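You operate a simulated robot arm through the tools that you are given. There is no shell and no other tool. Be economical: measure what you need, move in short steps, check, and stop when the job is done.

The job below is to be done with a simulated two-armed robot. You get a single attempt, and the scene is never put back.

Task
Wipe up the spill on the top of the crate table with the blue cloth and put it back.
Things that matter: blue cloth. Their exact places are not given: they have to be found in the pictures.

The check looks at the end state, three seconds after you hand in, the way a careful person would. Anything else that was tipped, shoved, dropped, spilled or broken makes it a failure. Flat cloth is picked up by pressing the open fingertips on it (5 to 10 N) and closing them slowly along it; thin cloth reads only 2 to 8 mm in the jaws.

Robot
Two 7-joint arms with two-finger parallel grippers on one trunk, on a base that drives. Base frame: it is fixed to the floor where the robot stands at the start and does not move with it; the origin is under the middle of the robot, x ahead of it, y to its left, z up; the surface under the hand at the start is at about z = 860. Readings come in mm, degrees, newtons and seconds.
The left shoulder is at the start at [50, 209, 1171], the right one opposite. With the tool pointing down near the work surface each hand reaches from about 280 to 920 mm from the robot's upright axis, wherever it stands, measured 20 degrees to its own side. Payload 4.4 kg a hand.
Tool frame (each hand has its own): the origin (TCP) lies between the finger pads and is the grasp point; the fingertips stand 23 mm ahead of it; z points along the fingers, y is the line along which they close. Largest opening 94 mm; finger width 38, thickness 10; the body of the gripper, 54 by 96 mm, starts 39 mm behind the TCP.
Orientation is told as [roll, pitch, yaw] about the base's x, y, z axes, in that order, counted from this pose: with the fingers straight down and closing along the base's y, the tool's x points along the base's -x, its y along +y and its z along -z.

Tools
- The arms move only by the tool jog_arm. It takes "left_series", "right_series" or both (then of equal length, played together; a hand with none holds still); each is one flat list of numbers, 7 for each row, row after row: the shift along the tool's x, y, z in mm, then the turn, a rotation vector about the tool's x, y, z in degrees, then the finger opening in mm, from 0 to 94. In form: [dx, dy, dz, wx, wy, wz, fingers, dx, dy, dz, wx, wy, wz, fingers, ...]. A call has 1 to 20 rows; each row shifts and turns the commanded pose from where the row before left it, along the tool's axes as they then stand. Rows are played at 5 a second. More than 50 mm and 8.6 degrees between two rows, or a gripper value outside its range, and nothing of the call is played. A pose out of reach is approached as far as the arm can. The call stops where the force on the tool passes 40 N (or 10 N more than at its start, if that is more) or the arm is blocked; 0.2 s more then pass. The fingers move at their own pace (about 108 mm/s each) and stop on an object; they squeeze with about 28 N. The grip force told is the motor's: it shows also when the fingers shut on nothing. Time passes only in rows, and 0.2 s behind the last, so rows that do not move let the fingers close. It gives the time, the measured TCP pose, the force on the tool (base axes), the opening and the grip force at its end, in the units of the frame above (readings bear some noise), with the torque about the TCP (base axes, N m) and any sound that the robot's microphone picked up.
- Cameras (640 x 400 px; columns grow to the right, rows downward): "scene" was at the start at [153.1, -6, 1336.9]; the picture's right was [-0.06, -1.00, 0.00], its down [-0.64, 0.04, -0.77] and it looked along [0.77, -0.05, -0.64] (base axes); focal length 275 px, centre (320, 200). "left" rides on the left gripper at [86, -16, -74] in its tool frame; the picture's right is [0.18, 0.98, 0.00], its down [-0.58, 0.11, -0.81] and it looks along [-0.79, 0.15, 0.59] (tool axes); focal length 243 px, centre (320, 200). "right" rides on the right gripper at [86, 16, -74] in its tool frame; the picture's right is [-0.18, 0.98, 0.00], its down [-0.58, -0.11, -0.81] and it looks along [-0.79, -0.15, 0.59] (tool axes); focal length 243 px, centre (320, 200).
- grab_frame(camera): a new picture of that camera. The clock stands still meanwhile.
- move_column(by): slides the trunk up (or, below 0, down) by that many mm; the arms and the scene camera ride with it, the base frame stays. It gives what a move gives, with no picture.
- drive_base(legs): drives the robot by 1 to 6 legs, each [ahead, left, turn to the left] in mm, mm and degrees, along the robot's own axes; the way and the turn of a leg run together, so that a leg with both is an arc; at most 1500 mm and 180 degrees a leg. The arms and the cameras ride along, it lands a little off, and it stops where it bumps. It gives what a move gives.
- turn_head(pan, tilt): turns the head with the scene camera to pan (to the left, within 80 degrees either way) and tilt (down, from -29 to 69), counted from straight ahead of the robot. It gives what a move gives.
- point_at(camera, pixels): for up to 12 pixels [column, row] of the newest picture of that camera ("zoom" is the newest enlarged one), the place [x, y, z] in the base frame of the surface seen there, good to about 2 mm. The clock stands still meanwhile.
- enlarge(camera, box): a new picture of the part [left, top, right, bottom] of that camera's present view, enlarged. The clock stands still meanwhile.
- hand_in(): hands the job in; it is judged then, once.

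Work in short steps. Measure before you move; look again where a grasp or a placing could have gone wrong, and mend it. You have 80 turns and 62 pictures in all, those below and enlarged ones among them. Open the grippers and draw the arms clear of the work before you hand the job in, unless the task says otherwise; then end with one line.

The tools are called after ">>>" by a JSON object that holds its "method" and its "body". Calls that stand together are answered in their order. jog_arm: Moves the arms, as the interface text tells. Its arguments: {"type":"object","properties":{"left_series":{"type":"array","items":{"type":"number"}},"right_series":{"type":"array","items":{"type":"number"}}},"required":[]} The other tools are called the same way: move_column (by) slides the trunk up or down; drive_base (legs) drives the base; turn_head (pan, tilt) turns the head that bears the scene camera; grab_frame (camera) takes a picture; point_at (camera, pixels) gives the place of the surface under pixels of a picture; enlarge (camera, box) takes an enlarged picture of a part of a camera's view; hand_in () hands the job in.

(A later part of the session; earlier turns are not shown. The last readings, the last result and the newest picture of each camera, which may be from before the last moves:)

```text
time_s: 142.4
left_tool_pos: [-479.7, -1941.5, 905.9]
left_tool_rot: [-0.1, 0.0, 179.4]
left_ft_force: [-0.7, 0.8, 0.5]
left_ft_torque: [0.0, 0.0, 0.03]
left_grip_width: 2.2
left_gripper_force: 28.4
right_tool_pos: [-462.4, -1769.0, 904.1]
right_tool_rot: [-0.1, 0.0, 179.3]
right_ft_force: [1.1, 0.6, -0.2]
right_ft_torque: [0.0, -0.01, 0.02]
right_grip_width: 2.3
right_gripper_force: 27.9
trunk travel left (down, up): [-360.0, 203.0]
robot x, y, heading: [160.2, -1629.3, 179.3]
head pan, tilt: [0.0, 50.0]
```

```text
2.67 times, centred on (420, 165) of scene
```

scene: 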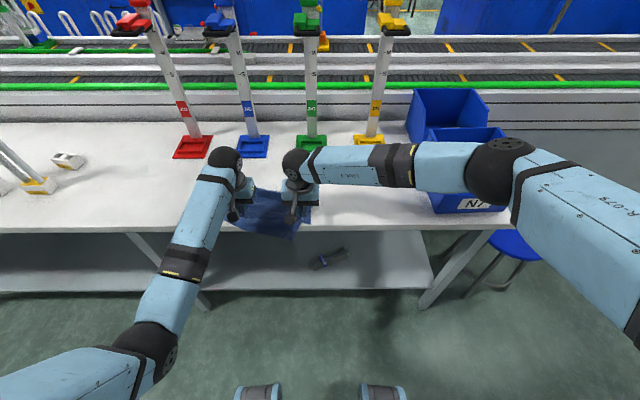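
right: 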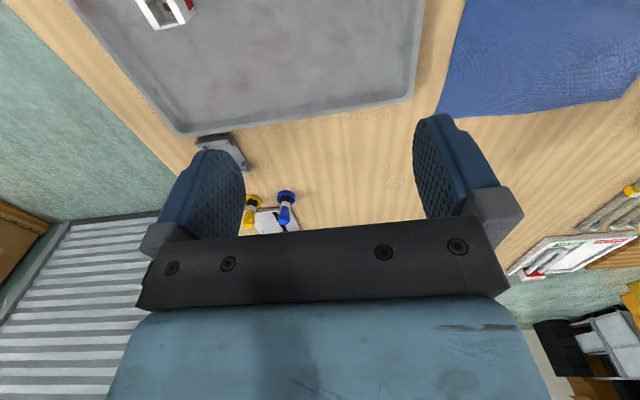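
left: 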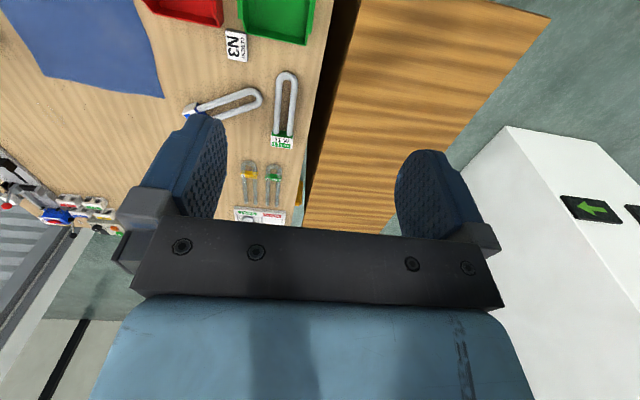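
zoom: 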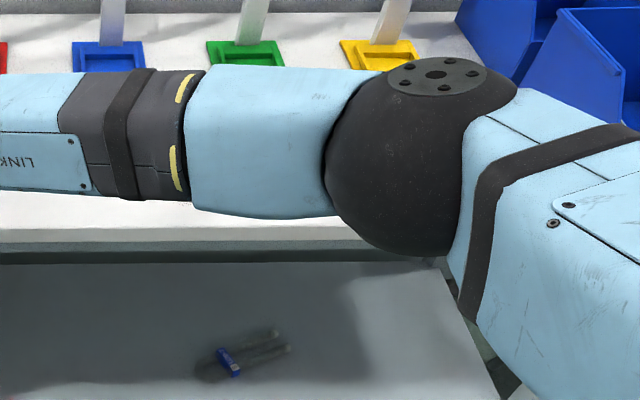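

The forearm still hides it. I raise the trunk and hands, then return to the pose that gave a clear view before.

>>> {"method": "move_column", "body": {"by": 200}}

>>> {"method": "jog_arm", "body": {"left_series": [-20, 0, -40, 0, 0, 0, 0, -20, 0, -40, 0, 0, 0, 0, 0, 0, 0, 0, 0, 0, 0], "right_series": [-30, 0, -40, 0, 0, 0, 0, -29, 0, -40, 0, 0, 0, 0, 0, 0, 0, 0, 0, 0, 0]}}

>>> {"method": "drive_base", "body": {"legs": [[0, -110, 0], [240, 0, 0]]}}

>>> {"method": "grab_frame", "body": {"camera": "scene"}}

```text
time_s: 144.5
left_tool_pos: [-480.6, -1940.6, 1105.8]
left_tool_rot: [-0.1, 0.0, 179.4]
left_ft_force: [0.5, -0.4, 0.1]
left_ft_torque: [0.0, -0.02, 0.06]
left_grip_width: 2.6
left_gripper_force: 28.3
right_tool_pos: [-460.7, -1769.6, 1102.9]
right_tool_rot: [0.1, 0.0, 179.2]
right_ft_force: [0.1, 0.1, 0.9]
right_ft_torque: [-0.01, 0.0, 0.05]
right_grip_width: 2.6
right_gripper_force: 28.0
trunk travel left (down, up): [-560.0, 3.0]
robot x, y, heading: [162.2, -1628.8, 179.2]
head pan, tilt: [0.0, 50.0]
```

```text
time_s: 145.3
left_tool_pos: [-521.5, -1939.7, 1186.0]
left_tool_rot: [0.2, 0.0, 179.4]
left_ft_force: [0.4, -0.1, -0.4]
left_ft_torque: [0.01, -0.01, 0.05]
left_grip_width: 2.9
left_gripper_force: 27.3
right_tool_pos: [-520.0, -1767.4, 1184.7]
right_tool_rot: [0.1, 0.0, 179.4]
right_ft_force: [-0.4, -0.2, 1.5]
right_ft_torque: [0.02, 0.0, 0.01]
right_grip_width: 2.4
right_gripper_force: 28.3
trunk travel left (down, up): [-560.0, 3.0]
robot x, y, heading: [158.3, -1630.4, 179.3]
head pan, tilt: [0.0, 50.0]
```

```text
time_s: 148.3
left_tool_pos: [-755.9, -1830.4, 1185.1]
left_tool_rot: [0.0, 0.0, 179.6]
left_ft_force: [-0.7, -0.6, 0.6]
left_ft_torque: [0.03, -0.02, 0.02]
left_grip_width: 2.5
left_gripper_force: 28.3
right_tool_pos: [-757.4, -1659.0, 1183.6]
right_tool_rot: [-0.1, -0.2, 179.5]
right_ft_force: [-0.1, -0.4, -0.2]
right_ft_torque: [0.01, 0.01, 0.03]
right_grip_width: 2.3
right_gripper_force: 27.7
trunk travel left (down, up): [-560.0, 3.0]
robot x, y, heading: [-77.3, -1522.9, 179.4]
head pan, tilt: [0.0, 50.0]
```

```text
14 pictures are left
```

scene: 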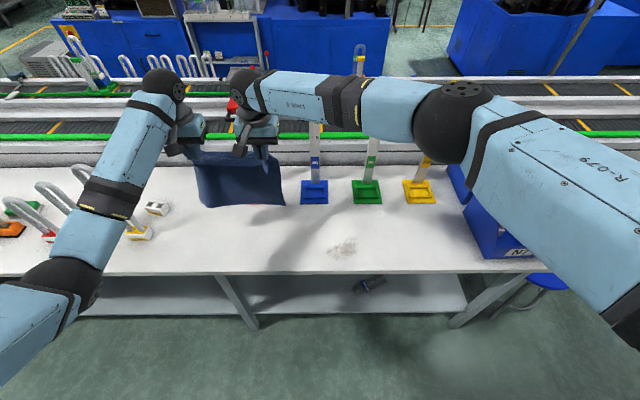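

Some faint residue shows at (340,247). I zoom in on it.

>>> {"method": "enlarge", "body": {"camera": "scene", "box": [290, 215, 390, 277]}}

>>> {"method": "point_at", "body": {"camera": "scene", "pixels": [[330, 253], [340, 247], [353, 243], [325, 248], [345, 240]]}}

```text
6.40 times, centred on (340, 246) of scene
```

zoom: 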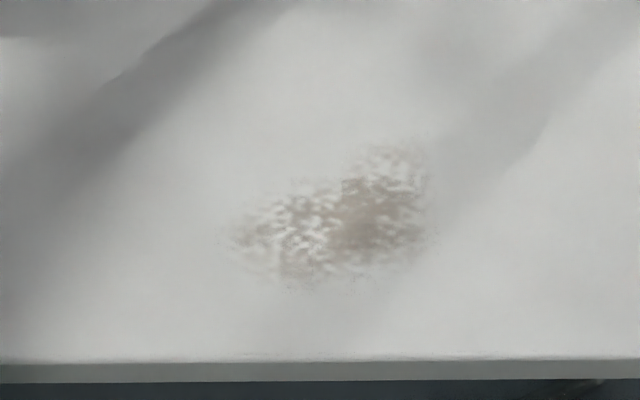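

```text
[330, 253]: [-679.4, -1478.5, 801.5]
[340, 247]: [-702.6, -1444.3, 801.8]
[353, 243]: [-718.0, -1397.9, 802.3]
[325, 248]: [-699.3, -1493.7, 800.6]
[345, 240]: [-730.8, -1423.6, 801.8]
```

A brown core remains around (-700,-1430), x -745..-670. I back off, lower the cloth in front of the table again, and rub that core harder with the right pinch.

>>> {"method": "drive_base", "body": {"legs": [[-190, 0, 0], [0, -220, 0]]}}

>>> {"method": "move_column", "body": {"by": -200}}

>>> {"method": "jog_arm", "body": {"left_series": [20, -4, 32, 0, 0, 0, 0, 20, -4, 32, 0, 0, 0, 0, 20, 0, 32, 0, 0, 0, 0, 0, 0, 30, 0, 0, 0, 0, 0, 0, 0, 0, 0, 0, 0], "right_series": [20, 0, 32, 0, 0, 0, 0, 20, 0, 32, 0, 0, 0, 0, 20, 0, 32, 0, 0, 0, 0, 0, 0, 32, 0, 0, 0, 0, 0, 0, 0, 0, 0, 0, 0]}}

>>> {"method": "drive_base", "body": {"legs": [[170, 0, 0]]}}

```text
time_s: 152.0
left_tool_pos: [-565.5, -1615.3, 1185.7]
left_tool_rot: [0.0, 0.0, 179.5]
left_ft_force: [0.3, 0.4, 0.8]
left_ft_torque: [-0.02, -0.02, 0.02]
left_grip_width: 2.6
left_gripper_force: 28.0
right_tool_pos: [-565.7, -1441.8, 1183.0]
right_tool_rot: [0.1, 0.0, 179.5]
right_ft_force: [0.0, -0.1, -0.1]
right_ft_torque: [-0.01, -0.05, 0.06]
right_grip_width: 2.5
right_gripper_force: 27.6
trunk travel left (down, up): [-560.0, 3.0]
robot x, y, heading: [112.1, -1302.6, 179.8]
head pan, tilt: [0.0, 50.0]
```

```text
time_s: 154.2
left_tool_pos: [-564.8, -1614.8, 985.4]
left_tool_rot: [0.0, 0.0, 179.6]
left_ft_force: [0.0, 0.3, 0.4]
left_ft_torque: [0.0, 0.0, 0.02]
left_grip_width: 2.5
left_gripper_force: 27.9
right_tool_pos: [-564.9, -1441.0, 982.6]
right_tool_rot: [0.0, 0.1, 179.5]
right_ft_force: [-0.4, -0.7, 0.0]
right_ft_torque: [0.0, 0.0, 0.05]
right_grip_width: 2.2
right_gripper_force: 27.7
trunk travel left (down, up): [-360.0, 203.0]
robot x, y, heading: [114.7, -1303.9, 179.5]
head pan, tilt: [0.0, 50.0]
```

```text
time_s: 155.4
left_tool_pos: [-503.5, -1606.7, 858.7]
left_tool_rot: [0.0, -0.1, 179.6]
left_ft_force: [-0.3, 0.3, -0.1]
left_ft_torque: [-0.01, -0.02, 0.03]
left_grip_width: 2.6
left_gripper_force: 27.9
right_tool_pos: [-506.9, -1443.8, 853.9]
right_tool_rot: [0.1, 0.0, 179.5]
right_ft_force: [-0.4, -0.9, 0.1]
right_ft_torque: [-0.03, 0.0, 0.07]
right_grip_width: 2.3
right_gripper_force: 27.6
trunk travel left (down, up): [-360.0, 203.0]
robot x, y, heading: [119.3, -1301.9, 179.4]
head pan, tilt: [0.0, 50.0]
```

```text
time_s: 156.8
left_tool_pos: [-672.1, -1603.9, 857.0]
left_tool_rot: [0.0, 0.0, 179.5]
left_ft_force: [0.1, 0.9, -0.4]
left_ft_torque: [0.01, 0.0, 0.06]
left_grip_width: 2.5
left_gripper_force: 28.1
right_tool_pos: [-676.0, -1440.4, 852.2]
right_tool_rot: [0.0, 0.1, 179.5]
right_ft_force: [-0.8, -0.1, -0.4]
right_ft_torque: [0.01, 0.0, 0.03]
right_grip_width: 2.4
right_gripper_force: 27.6
trunk travel left (down, up): [-360.0, 203.0]
robot x, y, heading: [-46.1, -1300.5, 179.1]
head pan, tilt: [0.0, 50.0]
```

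Right tip is over the front of the residue at (-676,-1440). I lower it to pressing contact with the left just hovering.

>>> {"method": "jog_arm", "body": {"left_series": [0, 0, 13, 0, 0, 0, 0, 0, 0, 13, 0, 0, 0, 0, 0, 0, 0, 0, 0, 0, 0, 0, 0, 0, 0, 0, 0, 0], "right_series": [0, 0, 13, 0, 0, 0, 0, 0, 0, 13, 0, 0, 0, 0, 0, 0, 3, 0, 0, 0, 0, 0, 0, 0, 0, 0, 0, 0]}}

```text
time_s: 157.8
left_tool_pos: [-670.6, -1603.7, 832.6]
left_tool_rot: [0.0, 0.0, 179.4]
left_ft_force: [-0.2, 0.3, -0.2]
left_ft_torque: [0.02, 0.03, 0.05]
left_grip_width: 2.6
left_gripper_force: 27.9
right_tool_pos: [-675.6, -1440.0, 824.5]
right_tool_rot: [0.1, -0.1, 179.5]
right_ft_force: [0.1, 0.1, 9.9]
right_ft_torque: [0.0, -0.07, 0.06]
right_grip_width: 2.6
right_gripper_force: 27.5
trunk travel left (down, up): [-360.0, 203.0]
robot x, y, heading: [-52.0, -1299.7, 179.4]
head pan, tilt: [0.0, 50.0]
```

It presses at 10 N. I rub in 110 mm lateral strokes with 14 mm steps through the residue, out and back.

>>> {"method": "jog_arm", "body": {"left_series": [0, 27, 0, 0, 0, 0, 0, 0, 27, 0, 0, 0, 0, 0, -14, 0, 0, 0, 0, 0, 0, 0, -27, 0, 0, 0, 0, 0, 0, -27, 0, 0, 0, 0, 0, 0, -27, 0, 0, 0, 0, 0, 0, -27, 0, 0, 0, 0, 0, -14, 0, 0, 0, 0, 0, 0, 0, 27, 0, 0, 0, 0, 0, 0, 27, 0, 0, 0, 0, 0, 0, 27, 0, 0, 0, 0, 0, 0, 27, 0, 0, 0, 0, 0, -14, 0, 0, 0, 0, 0, 0, 0, -27, 0, 0, 0, 0, 0, 0, -27, 0, 0, 0, 0, 0, 0, -27, 0, 0, 0, 0, 0, 0, -27, 0, 0, 0, 0, 0, -14, 0, 0, 0, 0, 0, 0, 0, 27, 0, 0, 0, 0, 0, 0, 27, 0, 0, 0, 0, 0], "right_series": [0, 27, 0, 0, 0, 0, 0, 0, 27, 0, 0, 0, 0, 0, -14, 0, 0, 0, 0, 0, 0, 0, -27, 0, 0, 0, 0, 0, 0, -27, 0, 0, 0, 0, 0, 0, -27, 0, 0, 0, 0, 0, 0, -27, 0, 0, 0, 0, 0, -14, 0, 0, 0, 0, 0, 0, 0, 27, 0, 0, 0, 0, 0, 0, 27, 0, 0, 0, 0, 0, 0, 27, 0, 0, 0, 0, 0, 0, 27, 0, 0, 0, 0, 0, -14, 0, 0, 0, 0, 0, 0, 0, -27, 0, 0, 0, 0, 0, 0, -27, 0, 0, 0, 0, 0, 0, -27, 0, 0, 0, 0, 0, 0, -27, 0, 0, 0, 0, 0, -14, 0, 0, 0, 0, 0, 0, 0, 27, 0, 0, 0, 0, 0, 0, 27, 0, 0, 0, 0, 0]}}

>>> {"method": "jog_arm", "body": {"left_series": [0, 27, 0, 0, 0, 0, 0, 0, 27, 0, 0, 0, 0, 0, -14, 0, 0, 0, 0, 0, 0, 0, -27, 0, 0, 0, 0, 0, 0, -27, 0, 0, 0, 0, 0, 0, -27, 0, 0, 0, 0, 0, 0, -27, 0, 0, 0, 0, 0, 20, 0, 0, 0, 0, 0, 0, 0, 27, 0, 0, 0, 0, 0, 0, 27, 0, 0, 0, 0, 0, 0, 27, 0, 0, 0, 0, 0, 0, 27, 0, 0, 0, 0, 0, 15, 0, 0, 0, 0, 0, 0, 0, -27, 0, 0, 0, 0, 0, 0, -27, 0, 0, 0, 0, 0, 0, -27, 0, 0, 0, 0, 0, 0, -27, 0, 0, 0, 0, 0, 15, 0, 0, 0, 0, 0, 0, 0, 27, 0, 0, 0, 0, 0, 0, 27, 0, 0, 0, 0, 0], "right_series": [0, 27, 0, 0, 0, 0, 0, 0, 27, 0, 0, 0, 0, 0, -14, 0, 0, 0, 0, 0, 0, 0, -27, 0, 0, 0, 0, 0, 0, -27, 0, 0, 0, 0, 0, 0, -27, 0, 0, 0, 0, 0, 0, -27, 0, 0, 0, 0, 0, 20, 0, 0, 0, 0, 0, 0, 0, 27, 0, 0, 0, 0, 0, 0, 27, 0, 0, 0, 0, 0, 0, 27, 0, 0, 0, 0, 0, 0, 27, 0, 0, 0, 0, 0, 15, 0, 0, 0, 0, 0, 0, 0, -27, 0, 0, 0, 0, 0, 0, -27, 0, 0, 0, 0, 0, 0, -27, 0, 0, 0, 0, 0, 0, -27, 0, 0, 0, 0, 0, 15, 0, 0, 0, 0, 0, 0, 0, 27, 0, 0, 0, 0, 0, 0, 27, 0, 0, 0, 0, 0]}}

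```text
time_s: 162.0
left_tool_pos: [-725.3, -1603.0, 832.1]
left_tool_rot: [0.0, -0.2, 179.5]
left_ft_force: [0.4, 0.9, -0.2]
left_ft_torque: [0.02, -0.02, 0.08]
left_grip_width: 2.4
left_gripper_force: 27.8
right_tool_pos: [-701.8, -1430.1, 825.0]
right_tool_rot: [0.0, -0.2, 179.6]
right_ft_force: [-0.2, -0.1, 19.6]
right_ft_torque: [-0.03, -0.12, 0.06]
right_grip_width: 2.3
right_gripper_force: 28.3
right hand out of reach, approached as far as the arm can: row 3, 12, 13
trunk travel left (down, up): [-360.0, 203.0]
robot x, y, heading: [-50.0, -1302.3, 179.3]
head pan, tilt: [0.0, 50.0]
```

```text
time_s: 164.6
left_tool_pos: [-722.1, -1640.4, 832.0]
left_tool_rot: [-0.3, 0.1, 179.2]
left_ft_force: [3.1, 14.8, 0.9]
left_ft_torque: [0.4, -0.06, -0.01]
left_grip_width: 2.8
left_gripper_force: 28.3
right_tool_pos: [-684.3, -1459.9, 825.1]
right_tool_rot: [0.1, -0.2, 179.6]
right_ft_force: [-2.3, -16.7, 7.5]
right_ft_torque: [-0.42, 0.02, 0.11]
right_grip_width: 2.6
right_gripper_force: 28.1
right hand out of reach, approached as far as the arm can: row 2, 3
trunk travel left (down, up): [-360.0, 203.0]
robot x, y, heading: [-50.6, -1298.8, 179.7]
head pan, tilt: [0.0, 50.0]
stopped in row 12 (right hand): the force on the tool passed its limit at 41 N (the readings are from after the stop); the commanded pose is now the measured one
```

The right hand runs out of reach crossing over, which stretched the cloth. I lift, relax the hands and move the base left so the right hand works in front of its own shoulder.

>>> {"method": "jog_arm", "body": {"left_series": [5, -6, -10, 0, 0, 0, 0, 10, 0, -10, 0, 0, 0, 0, 15, 0, -10, 0, 0, 0, 0, 0, 0, 0, 0, 0, 0, 0], "right_series": [0, 5, -10, 0, 0, 0, 0, 0, 0, -10, 0, 0, 0, 0, 0, 0, -10, 0, 0, 0, 0, 0, 0, 0, 0, 0, 0, 0]}}

>>> {"method": "drive_base", "body": {"legs": [[0, 210, 0]]}}

>>> {"method": "enlarge", "body": {"camera": "scene", "box": [220, 140, 460, 290]}}

```text
time_s: 165.6
left_tool_pos: [-692.9, -1635.5, 861.5]
left_tool_rot: [-0.2, 0.1, 179.4]
left_ft_force: [0.1, -0.4, 0.4]
left_ft_torque: [-0.03, -0.01, 0.03]
left_grip_width: 2.4
left_gripper_force: 27.9
right_tool_pos: [-684.5, -1462.8, 853.4]
right_tool_rot: [0.1, 0.0, 179.4]
right_ft_force: [-0.6, -0.6, 0.3]
right_ft_torque: [-0.01, 0.0, 0.03]
right_grip_width: 2.3
right_gripper_force: 27.9
trunk travel left (down, up): [-360.0, 203.0]
robot x, y, heading: [-53.0, -1298.3, 179.4]
head pan, tilt: [0.0, 50.0]
```

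```text
time_s: 168.0
left_tool_pos: [-693.2, -1847.5, 860.5]
left_tool_rot: [-0.2, 0.2, 179.7]
left_ft_force: [1.3, -0.3, 0.1]
left_ft_torque: [-0.03, -0.02, -0.03]
left_grip_width: 2.7
left_gripper_force: 28.5
right_tool_pos: [-683.8, -1675.3, 853.8]
right_tool_rot: [0.2, -0.1, 179.8]
right_ft_force: [0.4, 0.1, -0.4]
right_ft_torque: [0.0, -0.01, 0.01]
right_grip_width: 2.5
right_gripper_force: 28.2
trunk travel left (down, up): [-360.0, 203.0]
robot x, y, heading: [-56.9, -1507.0, 179.7]
head pan, tilt: [0.0, 50.0]
```

```text
2.67 times, centred on (340, 215) of scene
```

zoom: 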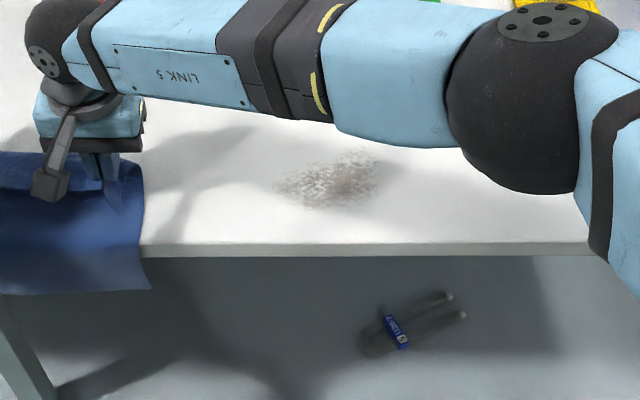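

The stain looks unchanged despite hard rubbing, so it may be a fixed scuff. My frames also show a faint mark on the wooden bench, which stands over crates N1 and N2, at about (849,-120). I raise the cloth and go back to look at that.

>>> {"method": "move_column", "body": {"by": 200}}

>>> {"method": "jog_arm", "body": {"left_series": [0, -30, -40, 0, 0, 0, 0, 0, -30, -40, 0, 0, 0, 0, 0, -30, -40, 0, 0, 0, 0, 0, -30, -5, 0, 0, 0, 0, 0, -30, 0, 0, 0, 0, 0, 0, -27, 0, 0, 0, 0, 0, 0, 0, 0, 0, 0, 0, 0], "right_series": [0, -30, -40, 0, 0, 0, 0, 0, -30, -40, 0, 0, 0, 0, 0, -30, -40, 0, 0, 0, 0, 0, -30, -12, 0, 0, 0, 0, 0, -30, 0, 0, 0, 0, 0, 0, -27, 0, 0, 0, 0, 0, 0, 0, 0, 0, 0, 0, 0]}}

>>> {"method": "drive_base", "body": {"legs": [[0, 0, 90.5], [-980, 0, 0], [0, -140, 0], [0, 0, 90], [0, 590, 0]]}}

>>> {"method": "enlarge", "body": {"camera": "scene", "box": [260, 80, 500, 230]}}

```text
time_s: 170.2
left_tool_pos: [-692.6, -1848.1, 1061.5]
left_tool_rot: [-0.2, 0.1, 179.6]
left_ft_force: [-0.4, 1.3, -0.7]
left_ft_torque: [-0.01, 0.0, -0.01]
left_grip_width: 2.3
left_gripper_force: 28.1
right_tool_pos: [-686.1, -1675.7, 1053.6]
right_tool_rot: [0.1, 0.0, 179.8]
right_ft_force: [-0.2, -0.1, 0.8]
right_ft_torque: [0.01, 0.0, 0.02]
right_grip_width: 2.5
right_gripper_force: 28.2
trunk travel left (down, up): [-560.0, 3.0]
robot x, y, heading: [-54.9, -1515.4, 179.9]
head pan, tilt: [0.0, 50.0]
```

```text
time_s: 171.8
left_tool_pos: [-692.1, -1670.3, 1183.8]
left_tool_rot: [-0.2, 0.0, 179.6]
left_ft_force: [0.2, 0.2, -0.1]
left_ft_torque: [-0.04, 0.0, -0.01]
left_grip_width: 2.5
left_gripper_force: 27.7
right_tool_pos: [-685.4, -1499.4, 1185.9]
right_tool_rot: [0.0, 0.0, 179.8]
right_ft_force: [-0.4, 0.0, -0.8]
right_ft_torque: [0.0, 0.03, -0.01]
right_grip_width: 2.3
right_gripper_force: 27.9
trunk travel left (down, up): [-560.0, 3.0]
robot x, y, heading: [-56.7, -1508.0, 179.4]
head pan, tilt: [0.0, 50.0]
```

```text
time_s: 191.4
left_tool_pos: [464.5, 222.6, 1184.8]
left_tool_rot: [-0.3, 0.2, -1.2]
left_ft_force: [0.2, -0.2, 0.1]
left_ft_torque: [-0.04, 0.0, -0.03]
left_grip_width: 2.4
left_gripper_force: 27.8
right_tool_pos: [455.3, 52.9, 1185.6]
right_tool_rot: [0.2, -0.1, -1.0]
right_ft_force: [-0.5, 1.2, -0.4]
right_ft_torque: [0.02, 0.02, -0.04]
right_grip_width: 2.4
right_gripper_force: 27.9
trunk travel left (down, up): [-560.0, 3.0]
robot x, y, heading: [-175.7, 74.1, -1.0]
head pan, tilt: [0.0, 50.0]
```

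```text
2.67 times, centred on (380, 155) of scene
```

zoom: 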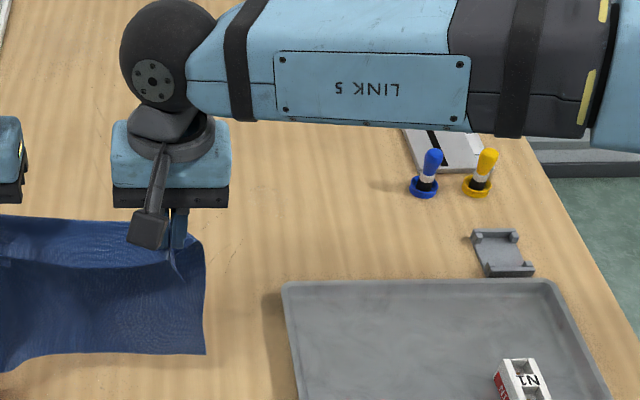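

The suspected spot projects to about zoom (270,215), where only faint texture shows. I zoom in tightly there.

>>> {"method": "enlarge", "body": {"camera": "scene", "box": [335, 130, 415, 180]}}

```text
8.00 times, centred on (375, 155) of scene
```

zoom: 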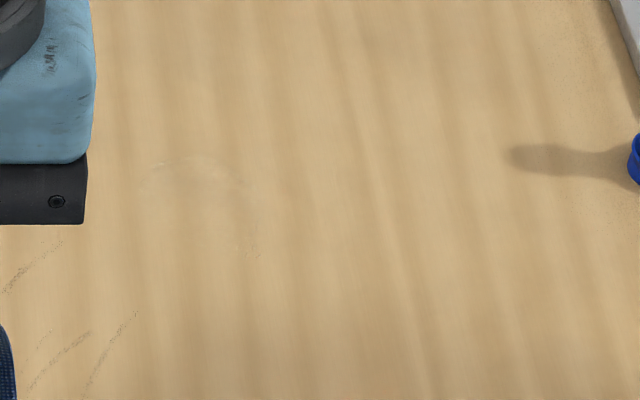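

Only faint scratches and a ring show here. The slatted side table is another candidate for "crate table", and a brown spill would be hard to see on its stripes. I move left and examine its top closely.

>>> {"method": "drive_base", "body": {"legs": [[0, 235, 0]]}}

>>> {"method": "turn_head", "body": {"pan": 25, "tilt": 40}}

>>> {"method": "enlarge", "body": {"camera": "scene", "box": [160, 50, 480, 250]}}

```text
time_s: 194.1
left_tool_pos: [468.6, 460.6, 1185.2]
left_tool_rot: [-0.2, 0.0, -1.2]
left_ft_force: [0.1, 0.2, 1.2]
left_ft_torque: [-0.02, 0.03, 0.0]
left_grip_width: 2.6
left_gripper_force: 27.9
right_tool_pos: [461.4, 289.2, 1185.1]
right_tool_rot: [0.1, -0.1, -1.2]
right_ft_force: [0.0, 0.5, -0.8]
right_ft_torque: [0.01, -0.01, -0.03]
right_grip_width: 2.4
right_gripper_force: 27.8
trunk travel left (down, up): [-560.0, 3.0]
robot x, y, heading: [-174.0, 312.5, -1.3]
head pan, tilt: [0.0, 50.0]
```

```text
time_s: 195.0
left_tool_pos: [468.2, 461.2, 1185.2]
left_tool_rot: [-0.1, 0.1, -1.2]
left_ft_force: [1.0, -0.2, -0.4]
left_ft_torque: [0.03, -0.03, -0.02]
left_grip_width: 2.4
left_gripper_force: 27.9
right_tool_pos: [459.6, 289.5, 1185.3]
right_tool_rot: [0.2, -0.1, -1.2]
right_ft_force: [0.2, 0.0, -0.1]
right_ft_torque: [0.01, 0.02, -0.05]
right_grip_width: 2.0
right_gripper_force: 28.1
trunk travel left (down, up): [-560.0, 3.0]
robot x, y, heading: [-171.0, 309.8, -1.3]
head pan, tilt: [25.0, 40.0]
```

```text
2.00 times, centred on (320, 150) of scene
```

zoom: 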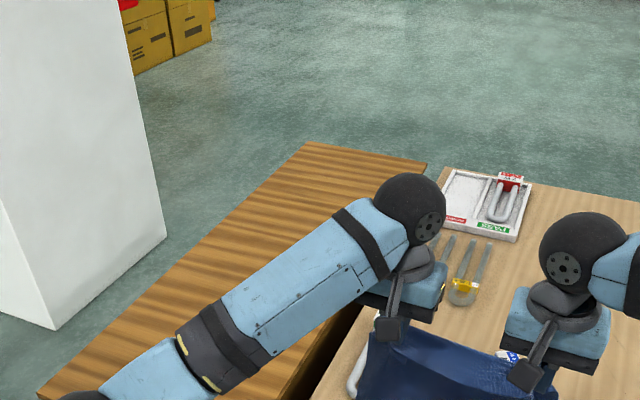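

The side table top is clean everywhere I can see. The white crate table's stain is still the best candidate, but I'll also check the grey table with the blue bin further down the aisle. I drive back that way.

>>> {"method": "turn_head", "body": {"pan": -8, "tilt": 25}}

>>> {"method": "drive_base", "body": {"legs": [[-20, 0, 0], [0, -825, 0], [0, 0, -88], [0, 80, 0], [980, 0, 0]]}}

>>> {"method": "grab_frame", "body": {"camera": "scene"}}

```text
time_s: 196.0
left_tool_pos: [468.6, 461.3, 1184.9]
left_tool_rot: [-0.2, 0.2, -1.2]
left_ft_force: [-0.2, -0.3, -0.2]
left_ft_torque: [0.0, 0.0, -0.04]
left_grip_width: 2.2
left_gripper_force: 28.5
right_tool_pos: [458.9, 289.2, 1184.4]
right_tool_rot: [0.0, -0.1, -1.2]
right_ft_force: [-0.3, -0.5, 0.6]
right_ft_torque: [0.03, -0.01, -0.02]
right_grip_width: 2.2
right_gripper_force: 27.8
trunk travel left (down, up): [-560.0, 3.0]
robot x, y, heading: [-173.8, 313.4, -1.3]
head pan, tilt: [-8.0, 25.0]
```

```text
time_s: 213.2
left_tool_pos: [69.5, -2097.2, 1186.4]
left_tool_rot: [-0.2, 0.0, -88.7]
left_ft_force: [0.5, 0.0, 0.1]
left_ft_torque: [0.02, 0.02, 0.08]
left_grip_width: 2.5
left_gripper_force: 27.5
right_tool_pos: [-103.7, -2096.0, 1185.2]
right_tool_rot: [0.1, -0.1, -88.5]
right_ft_force: [0.1, 0.5, 0.6]
right_ft_torque: [-0.01, -0.02, 0.04]
right_grip_width: 2.3
right_gripper_force: 27.8
trunk travel left (down, up): [-560.0, 3.0]
robot x, y, heading: [-111.1, -1466.3, -88.4]
head pan, tilt: [-8.0, 25.0]
```

```text
8 pictures are left
```

scene: 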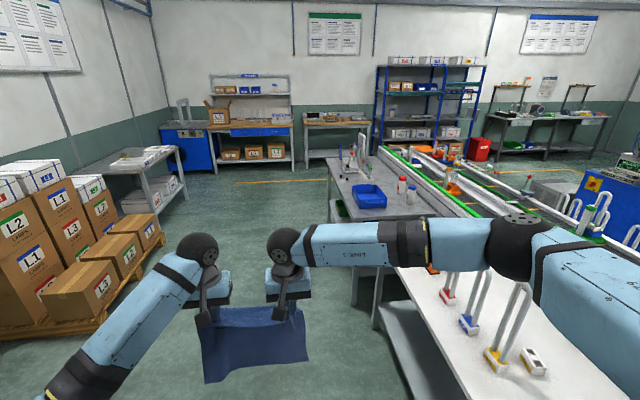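

The grey table shows no spill either. I turn to the white crate table and compare the stain at high zoom.

>>> {"method": "drive_base", "body": {"legs": [[0, 0, -91.5], [-35, 50, 0]]}}

>>> {"method": "turn_head", "body": {"pan": 0, "tilt": 50}}

>>> {"method": "enlarge", "body": {"camera": "scene", "box": [290, 215, 390, 277]}}

```text
time_s: 218.2
left_tool_pos: [-710.6, -1675.6, 1185.5]
left_tool_rot: [-0.2, 0.1, -179.9]
left_ft_force: [-0.1, -0.3, 0.7]
left_ft_torque: [-0.04, -0.03, 0.06]
left_grip_width: 2.4
left_gripper_force: 28.0
right_tool_pos: [-707.2, -1504.6, 1184.6]
right_tool_rot: [0.1, -0.1, -179.8]
right_ft_force: [-0.1, -0.6, 0.5]
right_ft_torque: [0.01, -0.02, 0.05]
right_grip_width: 2.5
right_gripper_force: 27.8
trunk travel left (down, up): [-560.0, 3.0]
robot x, y, heading: [-74.1, -1513.8, -179.9]
head pan, tilt: [-8.0, 25.0]
```

```text
time_s: 219.1
left_tool_pos: [-710.8, -1677.4, 1184.7]
left_tool_rot: [-0.2, 0.1, -179.9]
left_ft_force: [0.0, 0.0, -0.1]
left_ft_torque: [0.01, 0.0, 0.04]
left_grip_width: 2.8
left_gripper_force: 27.3
right_tool_pos: [-705.3, -1506.4, 1185.1]
right_tool_rot: [0.1, -0.1, -179.8]
right_ft_force: [0.3, -0.8, 0.2]
right_ft_torque: [-0.01, 0.0, 0.02]
right_grip_width: 2.4
right_gripper_force: 28.0
trunk travel left (down, up): [-560.0, 3.0]
robot x, y, heading: [-78.0, -1515.7, -179.6]
head pan, tilt: [0.0, 50.0]
```

```text
6.40 times, centred on (340, 246) of scene
```

zoom: 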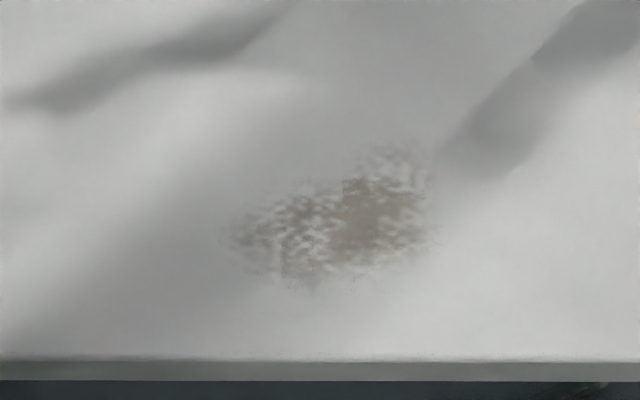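

The pattern is identical after all that rubbing, so the white table's mark is a fixed scuff. The faint clear ring on the wooden bench (the one over crates N1 and N2), at about (849,-120), must be the real candidate. I carry the cloth back there.

>>> {"method": "drive_base", "body": {"legs": [[0, 0, 90], [-985, 0, 0], [0, -120, 0], [0, 0, 90], [0, 415, 0]]}}

>>> {"method": "turn_head", "body": {"pan": -5, "tilt": 45}}

>>> {"method": "enlarge", "body": {"camera": "scene", "box": [240, 110, 400, 210]}}

```text
time_s: 237.0
left_tool_pos: [404.5, 61.9, 1184.3]
left_tool_rot: [-0.2, 0.1, 1.2]
left_ft_force: [-0.9, 0.0, 0.3]
left_ft_torque: [0.0, -0.01, -0.08]
left_grip_width: 2.2
left_gripper_force: 28.2
right_tool_pos: [402.7, -109.7, 1184.5]
right_tool_rot: [0.0, -0.2, 1.3]
right_ft_force: [-0.3, 0.5, 0.5]
right_ft_torque: [0.0, 0.02, -0.01]
right_grip_width: 2.1
right_gripper_force: 28.0
trunk travel left (down, up): [-560.0, 3.0]
robot x, y, heading: [-225.8, -112.7, 1.3]
head pan, tilt: [0.0, 50.0]
```

```text
time_s: 237.7
left_tool_pos: [404.9, 62.6, 1185.2]
left_tool_rot: [-0.1, 0.1, 1.2]
left_ft_force: [0.1, -0.7, 0.4]
left_ft_torque: [-0.02, 0.02, -0.05]
left_grip_width: 2.3
left_gripper_force: 28.6
right_tool_pos: [403.5, -108.8, 1185.6]
right_tool_rot: [0.1, -0.1, 1.3]
right_ft_force: [0.3, 1.0, 0.4]
right_ft_torque: [0.04, 0.03, -0.06]
right_grip_width: 2.2
right_gripper_force: 28.4
trunk travel left (down, up): [-560.0, 3.0]
robot x, y, heading: [-227.2, -114.0, 1.4]
head pan, tilt: [-5.0, 45.0]
```

```text
4.00 times, centred on (320, 160) of scene
```

zoom: 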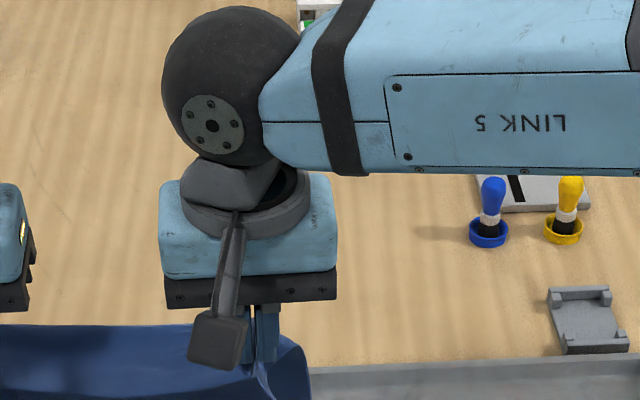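

The hand hides the spot for now. I drive up to the bench and lower, so the cloth drags forward over the ring's place at (849,-120).

>>> {"method": "drive_base", "body": {"legs": [[250, 0, 0]]}}

>>> {"method": "move_column", "body": {"by": -200}}

>>> {"method": "jog_arm", "body": {"left_series": [-30, 0, 15, 0, 0, 0, 0, -30, 0, 15, 0, 0, 0, 0, -30, 0, 15, 0, 0, 0, 0, -30, 0, 15, 0, 0, 0, 0, -30, 0, 15, 0, 0, 0, 0, 0, 0, 12, 0, 0, 0, 0, 0, 0, 0, 0, 0, 0, 0], "right_series": [-30, 0, 15, 0, 0, 0, 0, -30, 0, 15, 0, 0, 0, 0, -30, 0, 15, 0, 0, 0, 0, -30, 0, 15, 0, 0, 0, 0, -30, 0, 15, 0, 0, 0, 0, 0, 0, 16, 0, 0, 0, 0, 0, 0, 0, 0, 0, 0, 0]}}

>>> {"method": "grab_frame", "body": {"camera": "scene"}}

```text
time_s: 239.5
left_tool_pos: [652.7, 66.5, 1186.2]
left_tool_rot: [-0.1, 0.0, 1.3]
left_ft_force: [0.1, 0.3, 0.4]
left_ft_torque: [-0.05, 0.01, 0.02]
left_grip_width: 2.3
left_gripper_force: 28.1
right_tool_pos: [652.1, -104.5, 1185.2]
right_tool_rot: [0.1, -0.3, 1.2]
right_ft_force: [-0.5, 0.3, -0.7]
right_ft_torque: [-0.01, -0.02, -0.04]
right_grip_width: 2.2
right_gripper_force: 28.0
trunk travel left (down, up): [-560.0, 3.0]
robot x, y, heading: [22.8, -108.3, 1.2]
head pan, tilt: [-5.0, 45.0]
```

```text
time_s: 241.7
left_tool_pos: [654.6, 67.7, 986.1]
left_tool_rot: [-0.2, 0.0, 1.2]
left_ft_force: [-0.3, 0.4, -0.2]
left_ft_torque: [0.01, 0.0, -0.03]
left_grip_width: 2.4
left_gripper_force: 27.6
right_tool_pos: [652.4, -104.8, 985.1]
right_tool_rot: [0.2, -0.1, 1.3]
right_ft_force: [-0.6, 0.2, 0.3]
right_ft_torque: [0.01, -0.01, -0.04]
right_grip_width: 2.3
right_gripper_force: 28.1
trunk travel left (down, up): [-360.0, 203.0]
robot x, y, heading: [17.3, -106.9, 1.0]
head pan, tilt: [-5.0, 45.0]
```

```text
time_s: 243.3
left_tool_pos: [803.3, 69.5, 898.2]
left_tool_rot: [-0.2, 0.0, 1.1]
left_ft_force: [-0.6, 0.2, 0.1]
left_ft_torque: [0.0, 0.0, -0.04]
left_grip_width: 2.6
left_gripper_force: 28.5
right_tool_pos: [802.9, -100.1, 894.7]
right_tool_rot: [0.1, -0.1, 1.3]
right_ft_force: [-0.3, 0.5, 0.1]
right_ft_torque: [-0.02, 0.0, -0.06]
right_grip_width: 2.4
right_gripper_force: 27.7
trunk travel left (down, up): [-360.0, 203.0]
robot x, y, heading: [23.0, -109.2, 1.1]
head pan, tilt: [-5.0, 45.0]
```

```text
5 pictures are left
```

scene: 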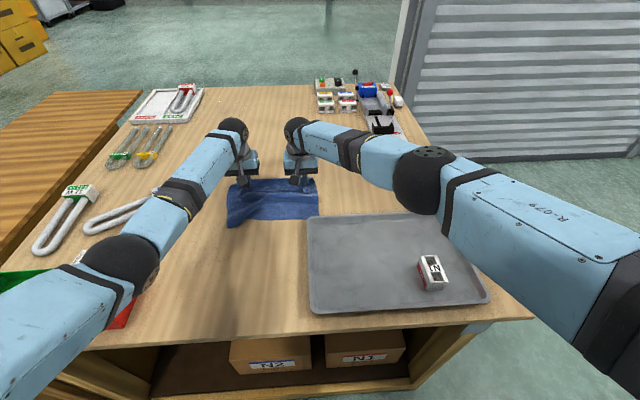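

The cloth trails neatly behind the hands and clear of the tray. I press the right pinch to contact.

>>> {"method": "jog_arm", "body": {"left_series": [0, 0, 6, 0, 0, 0, 0, 0, 0, 2, 0, 0, 0, 0, 0, 0, 0, 0, 0, 0, 0], "right_series": [0, 0, 8, 0, 0, 0, 0, 0, 0, 4, 0, 0, 0, 0, 0, 0, 0, 0, 0, 0, 0]}}

```text
time_s: 244.1
left_tool_pos: [803.0, 69.1, 891.4]
left_tool_rot: [-0.2, -0.1, 1.2]
left_ft_force: [0.8, 0.4, 1.4]
left_ft_torque: [0.01, -0.03, -0.04]
left_grip_width: 2.9
left_gripper_force: 27.7
right_tool_pos: [802.4, -99.8, 885.0]
right_tool_rot: [0.2, -0.4, 1.2]
right_ft_force: [4.3, -0.8, 18.5]
right_ft_torque: [-0.02, -0.04, 0.01]
right_grip_width: 2.4
right_gripper_force: 27.8
trunk travel left (down, up): [-360.0, 203.0]
robot x, y, heading: [19.8, -106.3, 1.1]
head pan, tilt: [-5.0, 45.0]
```

18 N is a bit firm, so I ease off and rub in lateral strokes across y -185..-70 while stepping forward.

>>> {"method": "jog_arm", "body": {"left_series": [0, 28, 0, 0, 0, 0, 0, -18, 0, 0, 0, 0, 0, 0, 0, -28, 0, 0, 0, 0, 0, 0, -28, 0, 0, 0, 0, 0, 0, -28, 0, 0, 0, 0, 0, 0, -28, 0, 0, 0, 0, 0, -18, 0, 0, 0, 0, 0, 0, 0, 28, 0, 0, 0, 0, 0, 0, 28, 0, 0, 0, 0, 0, 0, 28, 0, 0, 0, 0, 0, 0, 28, 0, 0, 0, 0, 0, -18, 0, 0, 0, 0, 0, 0, 0, -28, 0, 0, 0, 0, 0, 0, -28, 0, 0, 0, 0, 0, 0, -28, 0, 0, 0, 0, 0, 0, -28, 0, 0, 0, 0, 0, -18, 0, 0, 0, 0, 0, 0, 0, 28, 0, 0, 0, 0, 0, 0, 28, 0, 0, 0, 0, 0, 0, 28, 0, 0, 0, 0, 0], "right_series": [0, 28, -1.2, 0, 0, 0, 0, -18, 0, 0, 0, 0, 0, 0, 0, -28, 0, 0, 0, 0, 0, 0, -28, 0, 0, 0, 0, 0, 0, -28, 0, 0, 0, 0, 0, 0, -28, 0, 0, 0, 0, 0, -18, 0, 0, 0, 0, 0, 0, 0, 28, 0, 0, 0, 0, 0, 0, 28, 0, 0, 0, 0, 0, 0, 28, 0, 0, 0, 0, 0, 0, 28, 0, 0, 0, 0, 0, -18, 0, 0, 0, 0, 0, 0, 0, -28, 0, 0, 0, 0, 0, 0, -28, 0, 0, 0, 0, 0, 0, -28, 0, 0, 0, 0, 0, 0, -28, 0, 0, 0, 0, 0, -18, 0, 0, 0, 0, 0, 0, 0, 28, 0, 0, 0, 0, 0, 0, 28, 0, 0, 0, 0, 0, 0, 28, 0, 0, 0, 0, 0]}}

```text
time_s: 248.3
left_tool_pos: [845.9, 78.1, 893.5]
left_tool_rot: [-0.4, 0.1, 1.2]
left_ft_force: [-0.5, -0.3, 0.6]
left_ft_torque: [-0.06, -0.03, -0.01]
left_grip_width: 2.4
left_gripper_force: 28.0
left hand out of reach, approached as far as the arm can: row 7, 14, 15, 16, 17, 18, 19, 20
right_tool_pos: [784.5, -40.6, 896.5]
right_tool_rot: [-0.1, -0.2, 1.3]
right_ft_force: [0.7, -0.3, 0.7]
right_ft_torque: [0.0, -0.04, 0.0]
right_grip_width: 2.6
right_gripper_force: 28.1
right hand out of reach, approached as far as the arm can: row 1, 2, 10, 11, 12, 13, 14, 15, 16, 17, 18, 19, 20
trunk travel left (down, up): [-360.0, 203.0]
robot x, y, heading: [21.8, -109.4, 1.1]
head pan, tilt: [-5.0, 45.0]
```

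The column is too high for this reach. I lift the hands, lower the column by 90, and take stock with a picture of the wiped spot.

>>> {"method": "jog_arm", "body": {"left_series": [15, 0, -30, 0, 0, 0, 0, 15, 0, -30, 0, 0, 0, 0, 15, 0, -30, 0, 0, 0, 0, 0, 0, 0, 0, 0, 0, 0], "right_series": [15, 0, -30, 0, 0, 0, 0, 15, 0, -30, 0, 0, 0, 0, 15, 0, -30, 0, 0, 0, 0, 0, 0, 0, 0, 0, 0, 0]}}

>>> {"method": "move_column", "body": {"by": -90}}

>>> {"method": "enlarge", "body": {"camera": "scene", "box": [190, 90, 430, 240]}}

```text
time_s: 249.3
left_tool_pos: [863.3, 64.6, 969.3]
left_tool_rot: [-0.2, 0.3, 1.3]
left_ft_force: [-0.4, -0.3, -0.4]
left_ft_torque: [-0.02, 0.05, -0.03]
left_grip_width: 2.1
left_gripper_force: 27.7
left hand out of reach, approached as far as the arm can: row 1, 2, 3
right_tool_pos: [741.9, -45.5, 984.6]
right_tool_rot: [0.1, -0.1, 1.3]
right_ft_force: [1.1, 1.4, -0.3]
right_ft_torque: [0.03, 0.05, -0.01]
right_grip_width: 2.1
right_gripper_force: 28.2
trunk travel left (down, up): [-360.0, 203.0]
robot x, y, heading: [21.6, -109.8, 1.6]
head pan, tilt: [-5.0, 45.0]
```

```text
time_s: 250.5
left_tool_pos: [863.3, 63.1, 886.0]
left_tool_rot: [-0.2, -0.4, 1.2]
left_ft_force: [5.3, 1.8, 27.6]
left_ft_torque: [-0.07, -0.19, -0.03]
left_grip_width: 2.3
left_gripper_force: 27.1
right_tool_pos: [739.9, -46.7, 897.6]
right_tool_rot: [0.1, -0.3, 1.3]
right_ft_force: [0.5, 0.5, -0.1]
right_ft_torque: [0.05, -0.01, -0.04]
right_grip_width: 2.3
right_gripper_force: 28.2
trunk travel left (down, up): [-270.0, 293.0]
robot x, y, heading: [19.6, -105.7, 1.1]
head pan, tilt: [-5.0, 45.0]
```

```text
2.67 times, centred on (310, 165) of scene
```

zoom: 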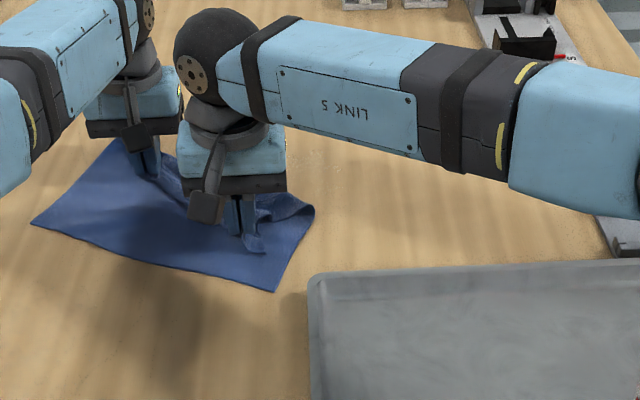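

The faint mark at zoom (320,155) is still there and looks like scratches in the wood. Since the cloth is right here, I do one quick firm pass over it before putting the cloth back.

>>> {"method": "jog_arm", "body": {"left_series": [0, 0, -6, 0, 0, 0, 0, 0, 0, 0, 0, 0, 0, 0, 0, 0, 0, 0, 0, 0, 0, 0, 0, 0, 0, 0, 0, 0, 0, 0, 0, 0, 0, 0, 0, 0, -28, 0, 0, 0, 0, 0, 0, -28, 0, 0, 0, 0, 0, 15, 0, 0, 0, 0, 0, 0, 0, 28, 0, 0, 0, 0, 0, 0, 28, 0, 0, 0, 0, 0, 15, 0, 0, 0, 0, 0, 0, 0, -28, 0, 0, 0, 0, 0, 0, -28, 0, 0, 0, 0, 0, 0, 28, 0, 0, 0, 0, 0, 0, 28, 0, 0, 0, 0, 0, 0, 0, 0, 0, 0, 0, 0], "right_series": [-28, -13, 0, 0, 0, 0, 0, -28, -13, 0, 0, 0, 0, 0, -28, -13, 0, 0, 0, 0, 0, -30, -13, 0, 0, 0, 0, 0, 0, 0, 13, 0, 0, 0, 0, 0, -28, 0, 0, 0, 0, 0, 0, -28, 0, 0, 0, 0, 0, 15, 0, 0, 0, 0, 0, 0, 0, 28, 0, 0, 0, 0, 0, 0, 28, 0, 0, 0, 0, 0, 15, 0, 0, 0, 0, 0, 0, 0, -28, 0, 0, 0, 0, 0, 0, -28, 0, 0, 0, 0, 0, 0, 28, 0, 0, 0, 0, 0, 0, 28, 0, 0, 0, 0, 0, 0, 0, 0, 0, 0, 0, 0]}}

```text
time_s: 253.9
left_tool_pos: [816.2, 65.7, 890.8]
left_tool_rot: [-0.2, -0.1, 1.0]
left_ft_force: [-0.3, -0.1, 0.8]
left_ft_torque: [-0.01, -0.01, -0.04]
left_grip_width: 2.1
left_gripper_force: 28.0
left hand out of reach, approached as far as the arm can: row 6, 7
right_tool_pos: [803.6, -91.0, 886.1]
right_tool_rot: [0.0, -0.4, 1.1]
right_ft_force: [1.0, -13.1, 34.3]
right_ft_torque: [-0.35, 0.14, 0.03]
right_grip_width: 2.2
right_gripper_force: 28.1
right hand out of reach, approached as far as the arm can: row 4, 6
trunk travel left (down, up): [-270.0, 293.0]
robot x, y, heading: [20.5, -107.5, 1.1]
head pan, tilt: [-5.0, 45.0]
```

Now I put the cloth back. I lift it, bring the hands in, raise the column and line up with its original place (centre y about 78).

>>> {"method": "jog_arm", "body": {"left_series": [0, 0, -30, 0, 0, 0, 0, 20, 4, -40, 0, 0, 0, 0, 28, 4, -40, 0, 0, 0, 0, 40, 0, 0, 0, 0, 0, 0, 40, 0, 0, 0, 0, 0, 0, 33, 0, 0, 0, 0, 0, 0, 0, 0, 0, 0, 0, 0, 0], "right_series": [0, 4, -30, 0, 0, 0, 0, 20, -2, -40, 0, 0, 0, 0, 28, -2, -40, 0, 0, 0, 0, 40, 0, 0, 0, 0, 0, 0, 30, 0, 0, 0, 0, 0, 0, 30, 0, 0, 0, 0, 0, 0, 0, 0, 0, 0, 0, 0, 0]}}

>>> {"method": "move_column", "body": {"by": 220}}

>>> {"method": "drive_base", "body": {"legs": [[-80, 0, 0], [0, 91, 0]]}}

```text
time_s: 255.5
left_tool_pos: [659.5, 72.1, 999.4]
left_tool_rot: [-0.2, 0.1, 1.2]
left_ft_force: [-0.4, -0.6, 0.1]
left_ft_torque: [0.0, -0.03, 0.0]
left_grip_width: 2.6
left_gripper_force: 28.5
right_tool_pos: [656.4, -91.2, 990.9]
right_tool_rot: [0.1, -0.1, 1.3]
right_ft_force: [-0.4, 0.8, -0.1]
right_ft_torque: [-0.03, 0.0, -0.01]
right_grip_width: 2.6
right_gripper_force: 27.9
trunk travel left (down, up): [-270.0, 293.0]
robot x, y, heading: [22.4, -109.5, 1.0]
head pan, tilt: [-5.0, 45.0]
```

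```text
time_s: 257.9
left_tool_pos: [660.6, 71.4, 1217.9]
left_tool_rot: [-0.2, 0.2, 1.2]
left_ft_force: [0.4, -0.6, -0.9]
left_ft_torque: [-0.02, 0.0, -0.01]
left_grip_width: 2.2
left_gripper_force: 27.4
right_tool_pos: [658.9, -91.2, 1211.3]
right_tool_rot: [0.1, -0.1, 1.3]
right_ft_force: [0.4, -0.9, 0.5]
right_ft_torque: [0.01, 0.02, 0.0]
right_grip_width: 2.6
right_gripper_force: 28.4
trunk travel left (down, up): [-490.0, 73.0]
robot x, y, heading: [19.1, -107.2, 1.0]
head pan, tilt: [-5.0, 45.0]
```

```text
time_s: 260.0
left_tool_pos: [576.3, 157.5, 1219.3]
left_tool_rot: [-0.1, 0.2, 1.0]
left_ft_force: [-1.3, -0.7, -0.6]
left_ft_torque: [0.03, 0.01, -0.01]
left_grip_width: 2.3
left_gripper_force: 28.2
right_tool_pos: [575.6, -4.2, 1210.7]
right_tool_rot: [0.1, 0.0, 1.1]
right_ft_force: [-1.3, 0.0, 0.4]
right_ft_torque: [0.04, 0.03, 0.02]
right_grip_width: 2.3
right_gripper_force: 28.0
trunk travel left (down, up): [-490.0, 73.0]
robot x, y, heading: [-66.0, -20.7, 1.0]
head pan, tilt: [-5.0, 45.0]
```

The hands are level with the original spot. I reach forward until the hem touches at x≈710, then retract and lower at equal rates to lay the cloth flat.

>>> {"method": "jog_arm", "body": {"left_series": [-27, 2, 22, 0, 0, 0, 0, -27, 2, 22, 0, 0, 0, 0, -27, 2, 22, 0, 0, 0, 0, -27, 2, 22, 0, 0, 0, 0, -27, 2, 22, 0, 0, 0, 0, 0, 0, 0, 0, 0, 0, 0, 22, 0, 22, 0, 0, 0, 0, 22, 0, 22, 0, 0, 0, 0, 22, 0, 22, 0, 0, 0, 0, 22, 0, 22, 0, 0, 0, 0, 22, 0, 22, 0, 0, 0, 0, 22, 0, 22, 0, 0, 0, 0, 22, 0, 22, 0, 0, 0, 0, 22, 0, 22, 0, 0, 0, 0, 20, 0, 20, 0, 0, 0, 0, 18, 0, 18, 0, 0, 0, 0, 0, 0, 0, 0, 0, 0, 0], "right_series": [-27, -1, 21, 0, 0, 0, 0, -27, -1, 21, 0, 0, 0, 0, -27, -1, 21, 0, 0, 0, 0, -27, -1, 21, 0, 0, 0, 0, -27, -1, 21, 0, 0, 0, 0, 0, 0, 0, 0, 0, 0, 0, 22, 0, 22, 0, 0, 0, 0, 22, 0, 22, 0, 0, 0, 0, 22, 0, 22, 0, 0, 0, 0, 22, 0, 22, 0, 0, 0, 0, 22, 0, 22, 0, 0, 0, 0, 22, 0, 22, 0, 0, 0, 0, 22, 0, 22, 0, 0, 0, 0, 22, 0, 21, 0, 0, 0, 0, 20, 0, 19, 0, 0, 0, 0, 18, 0, 17, 0, 0, 0, 0, 0, 0, 0, 0, 0, 0, 0]}}

>>> {"method": "grab_frame", "body": {"camera": "scene"}}

```text
time_s: 263.6
left_tool_pos: [499.7, 165.4, 893.9]
left_tool_rot: [-0.2, 0.1, 1.0]
left_ft_force: [0.1, -1.3, 0.0]
left_ft_torque: [-0.03, -0.03, -0.02]
left_grip_width: 2.8
left_gripper_force: 27.7
right_tool_pos: [496.3, -10.6, 896.0]
right_tool_rot: [0.1, -0.1, 1.1]
right_ft_force: [0.5, 0.8, 0.2]
right_ft_torque: [0.07, -0.04, 0.02]
right_grip_width: 2.1
right_gripper_force: 27.6
trunk travel left (down, up): [-490.0, 73.0]
robot x, y, heading: [-61.9, -15.3, 1.0]
head pan, tilt: [-5.0, 45.0]
```

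```text
3 pictures are left
```

scene: 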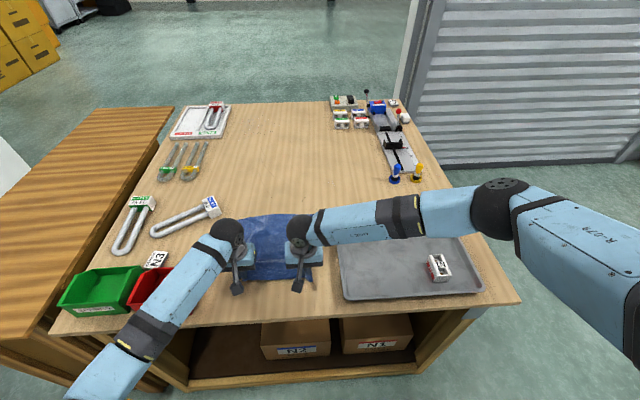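

The cloth lies back at its place. I lower the last few mm, open the fingers gently and lift straight up.

>>> {"method": "jog_arm", "body": {"left_series": [0, 0, 4, 0, 0, 0, 0, 0, 0, 3, 0, 0, 0, 0, 0, 0, 0, 0, 0, 0, 10, 0, 0, 0, 0, 0, 0, 20, 0, 0, 0, 0, 0, 0, 30, 0, 0, -1, 0, 0, 0, 40, 0, 0, 0, 0, 0, 0, 45, 0, 0, -10, 0, 0, 0, 45, 0, 0, -40, 0, 0, 0, 45, 0, 0, -40, 0, 0, 0, 45, 0, 0, -40, 0, 0, 0, 45, 0, 0, 0, 0, 0, 0, 45], "right_series": [0, 0, 6, 0, 0, 0, 0, 0, 0, 3, 0, 0, 0, 0, 0, 0, 0, 0, 0, 0, 10, 0, 0, 0, 0, 0, 0, 20, 0, 0, 0, 0, 0, 0, 30, 0, 0, -1, 0, 0, 0, 40, 0, 0, 0, 0, 0, 0, 45, 0, 0, -10, 0, 0, 0, 45, 0, 0, -40, 0, 0, 0, 45, 0, 0, -40, 0, 0, 0, 45, 0, 0, -40, 0, 0, 0, 45, 0, 0, 0, 0, 0, 0, 45]}}

>>> {"method": "move_column", "body": {"by": 70}}

>>> {"method": "drive_base", "body": {"legs": [[-130, 0, 0]]}}

>>> {"method": "grab_frame", "body": {"camera": "scene"}}

```text
time_s: 266.2
left_tool_pos: [499.7, 167.7, 1019.1]
left_tool_rot: [-0.2, 0.2, 1.1]
left_ft_force: [0.6, 0.6, -0.5]
left_ft_torque: [-0.01, 0.02, 0.01]
left_grip_width: 45.0
left_gripper_force: 0.0
right_tool_pos: [496.9, -9.8, 1015.9]
right_tool_rot: [0.0, -0.1, 1.1]
right_ft_force: [0.0, -0.5, 0.5]
right_ft_torque: [-0.01, 0.02, -0.01]
right_grip_width: 45.1
right_gripper_force: 0.0
trunk travel left (down, up): [-490.0, 73.0]
robot x, y, heading: [-63.7, -21.6, 1.1]
head pan, tilt: [-5.0, 45.0]
```

```text
time_s: 267.3
left_tool_pos: [499.6, 165.8, 1088.2]
left_tool_rot: [-0.1, 0.2, 1.0]
left_ft_force: [-0.6, 0.1, 1.0]
left_ft_torque: [0.02, -0.02, -0.01]
left_grip_width: 45.1
left_gripper_force: 0.0
right_tool_pos: [496.2, -9.1, 1086.6]
right_tool_rot: [0.0, -0.1, 1.1]
right_ft_force: [-0.6, 0.4, 0.1]
right_ft_torque: [0.01, 0.04, 0.0]
right_grip_width: 45.0
right_gripper_force: 0.0
trunk travel left (down, up): [-560.0, 3.0]
robot x, y, heading: [-62.1, -18.8, 1.1]
head pan, tilt: [-5.0, 45.0]
```

```text
time_s: 268.6
left_tool_pos: [368.2, 164.4, 1088.7]
left_tool_rot: [-0.2, 0.2, 1.0]
left_ft_force: [0.1, 0.2, -0.3]
left_ft_torque: [0.02, 0.0, -0.02]
left_grip_width: 44.9
left_gripper_force: 0.1
right_tool_pos: [367.1, -13.9, 1085.9]
right_tool_rot: [0.2, 0.0, 1.1]
right_ft_force: [0.6, 0.2, -0.3]
right_ft_torque: [-0.01, 0.0, 0.0]
right_grip_width: 45.1
right_gripper_force: 0.1
trunk travel left (down, up): [-560.0, 3.0]
robot x, y, heading: [-198.3, -25.8, 0.9]
head pan, tilt: [-5.0, 45.0]
```

```text
2 pictures are left
```

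scene: 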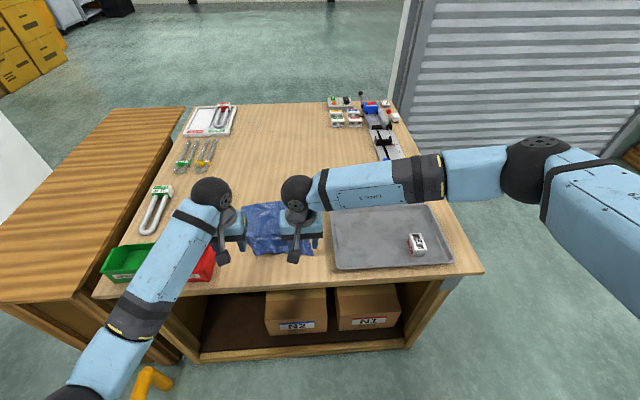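

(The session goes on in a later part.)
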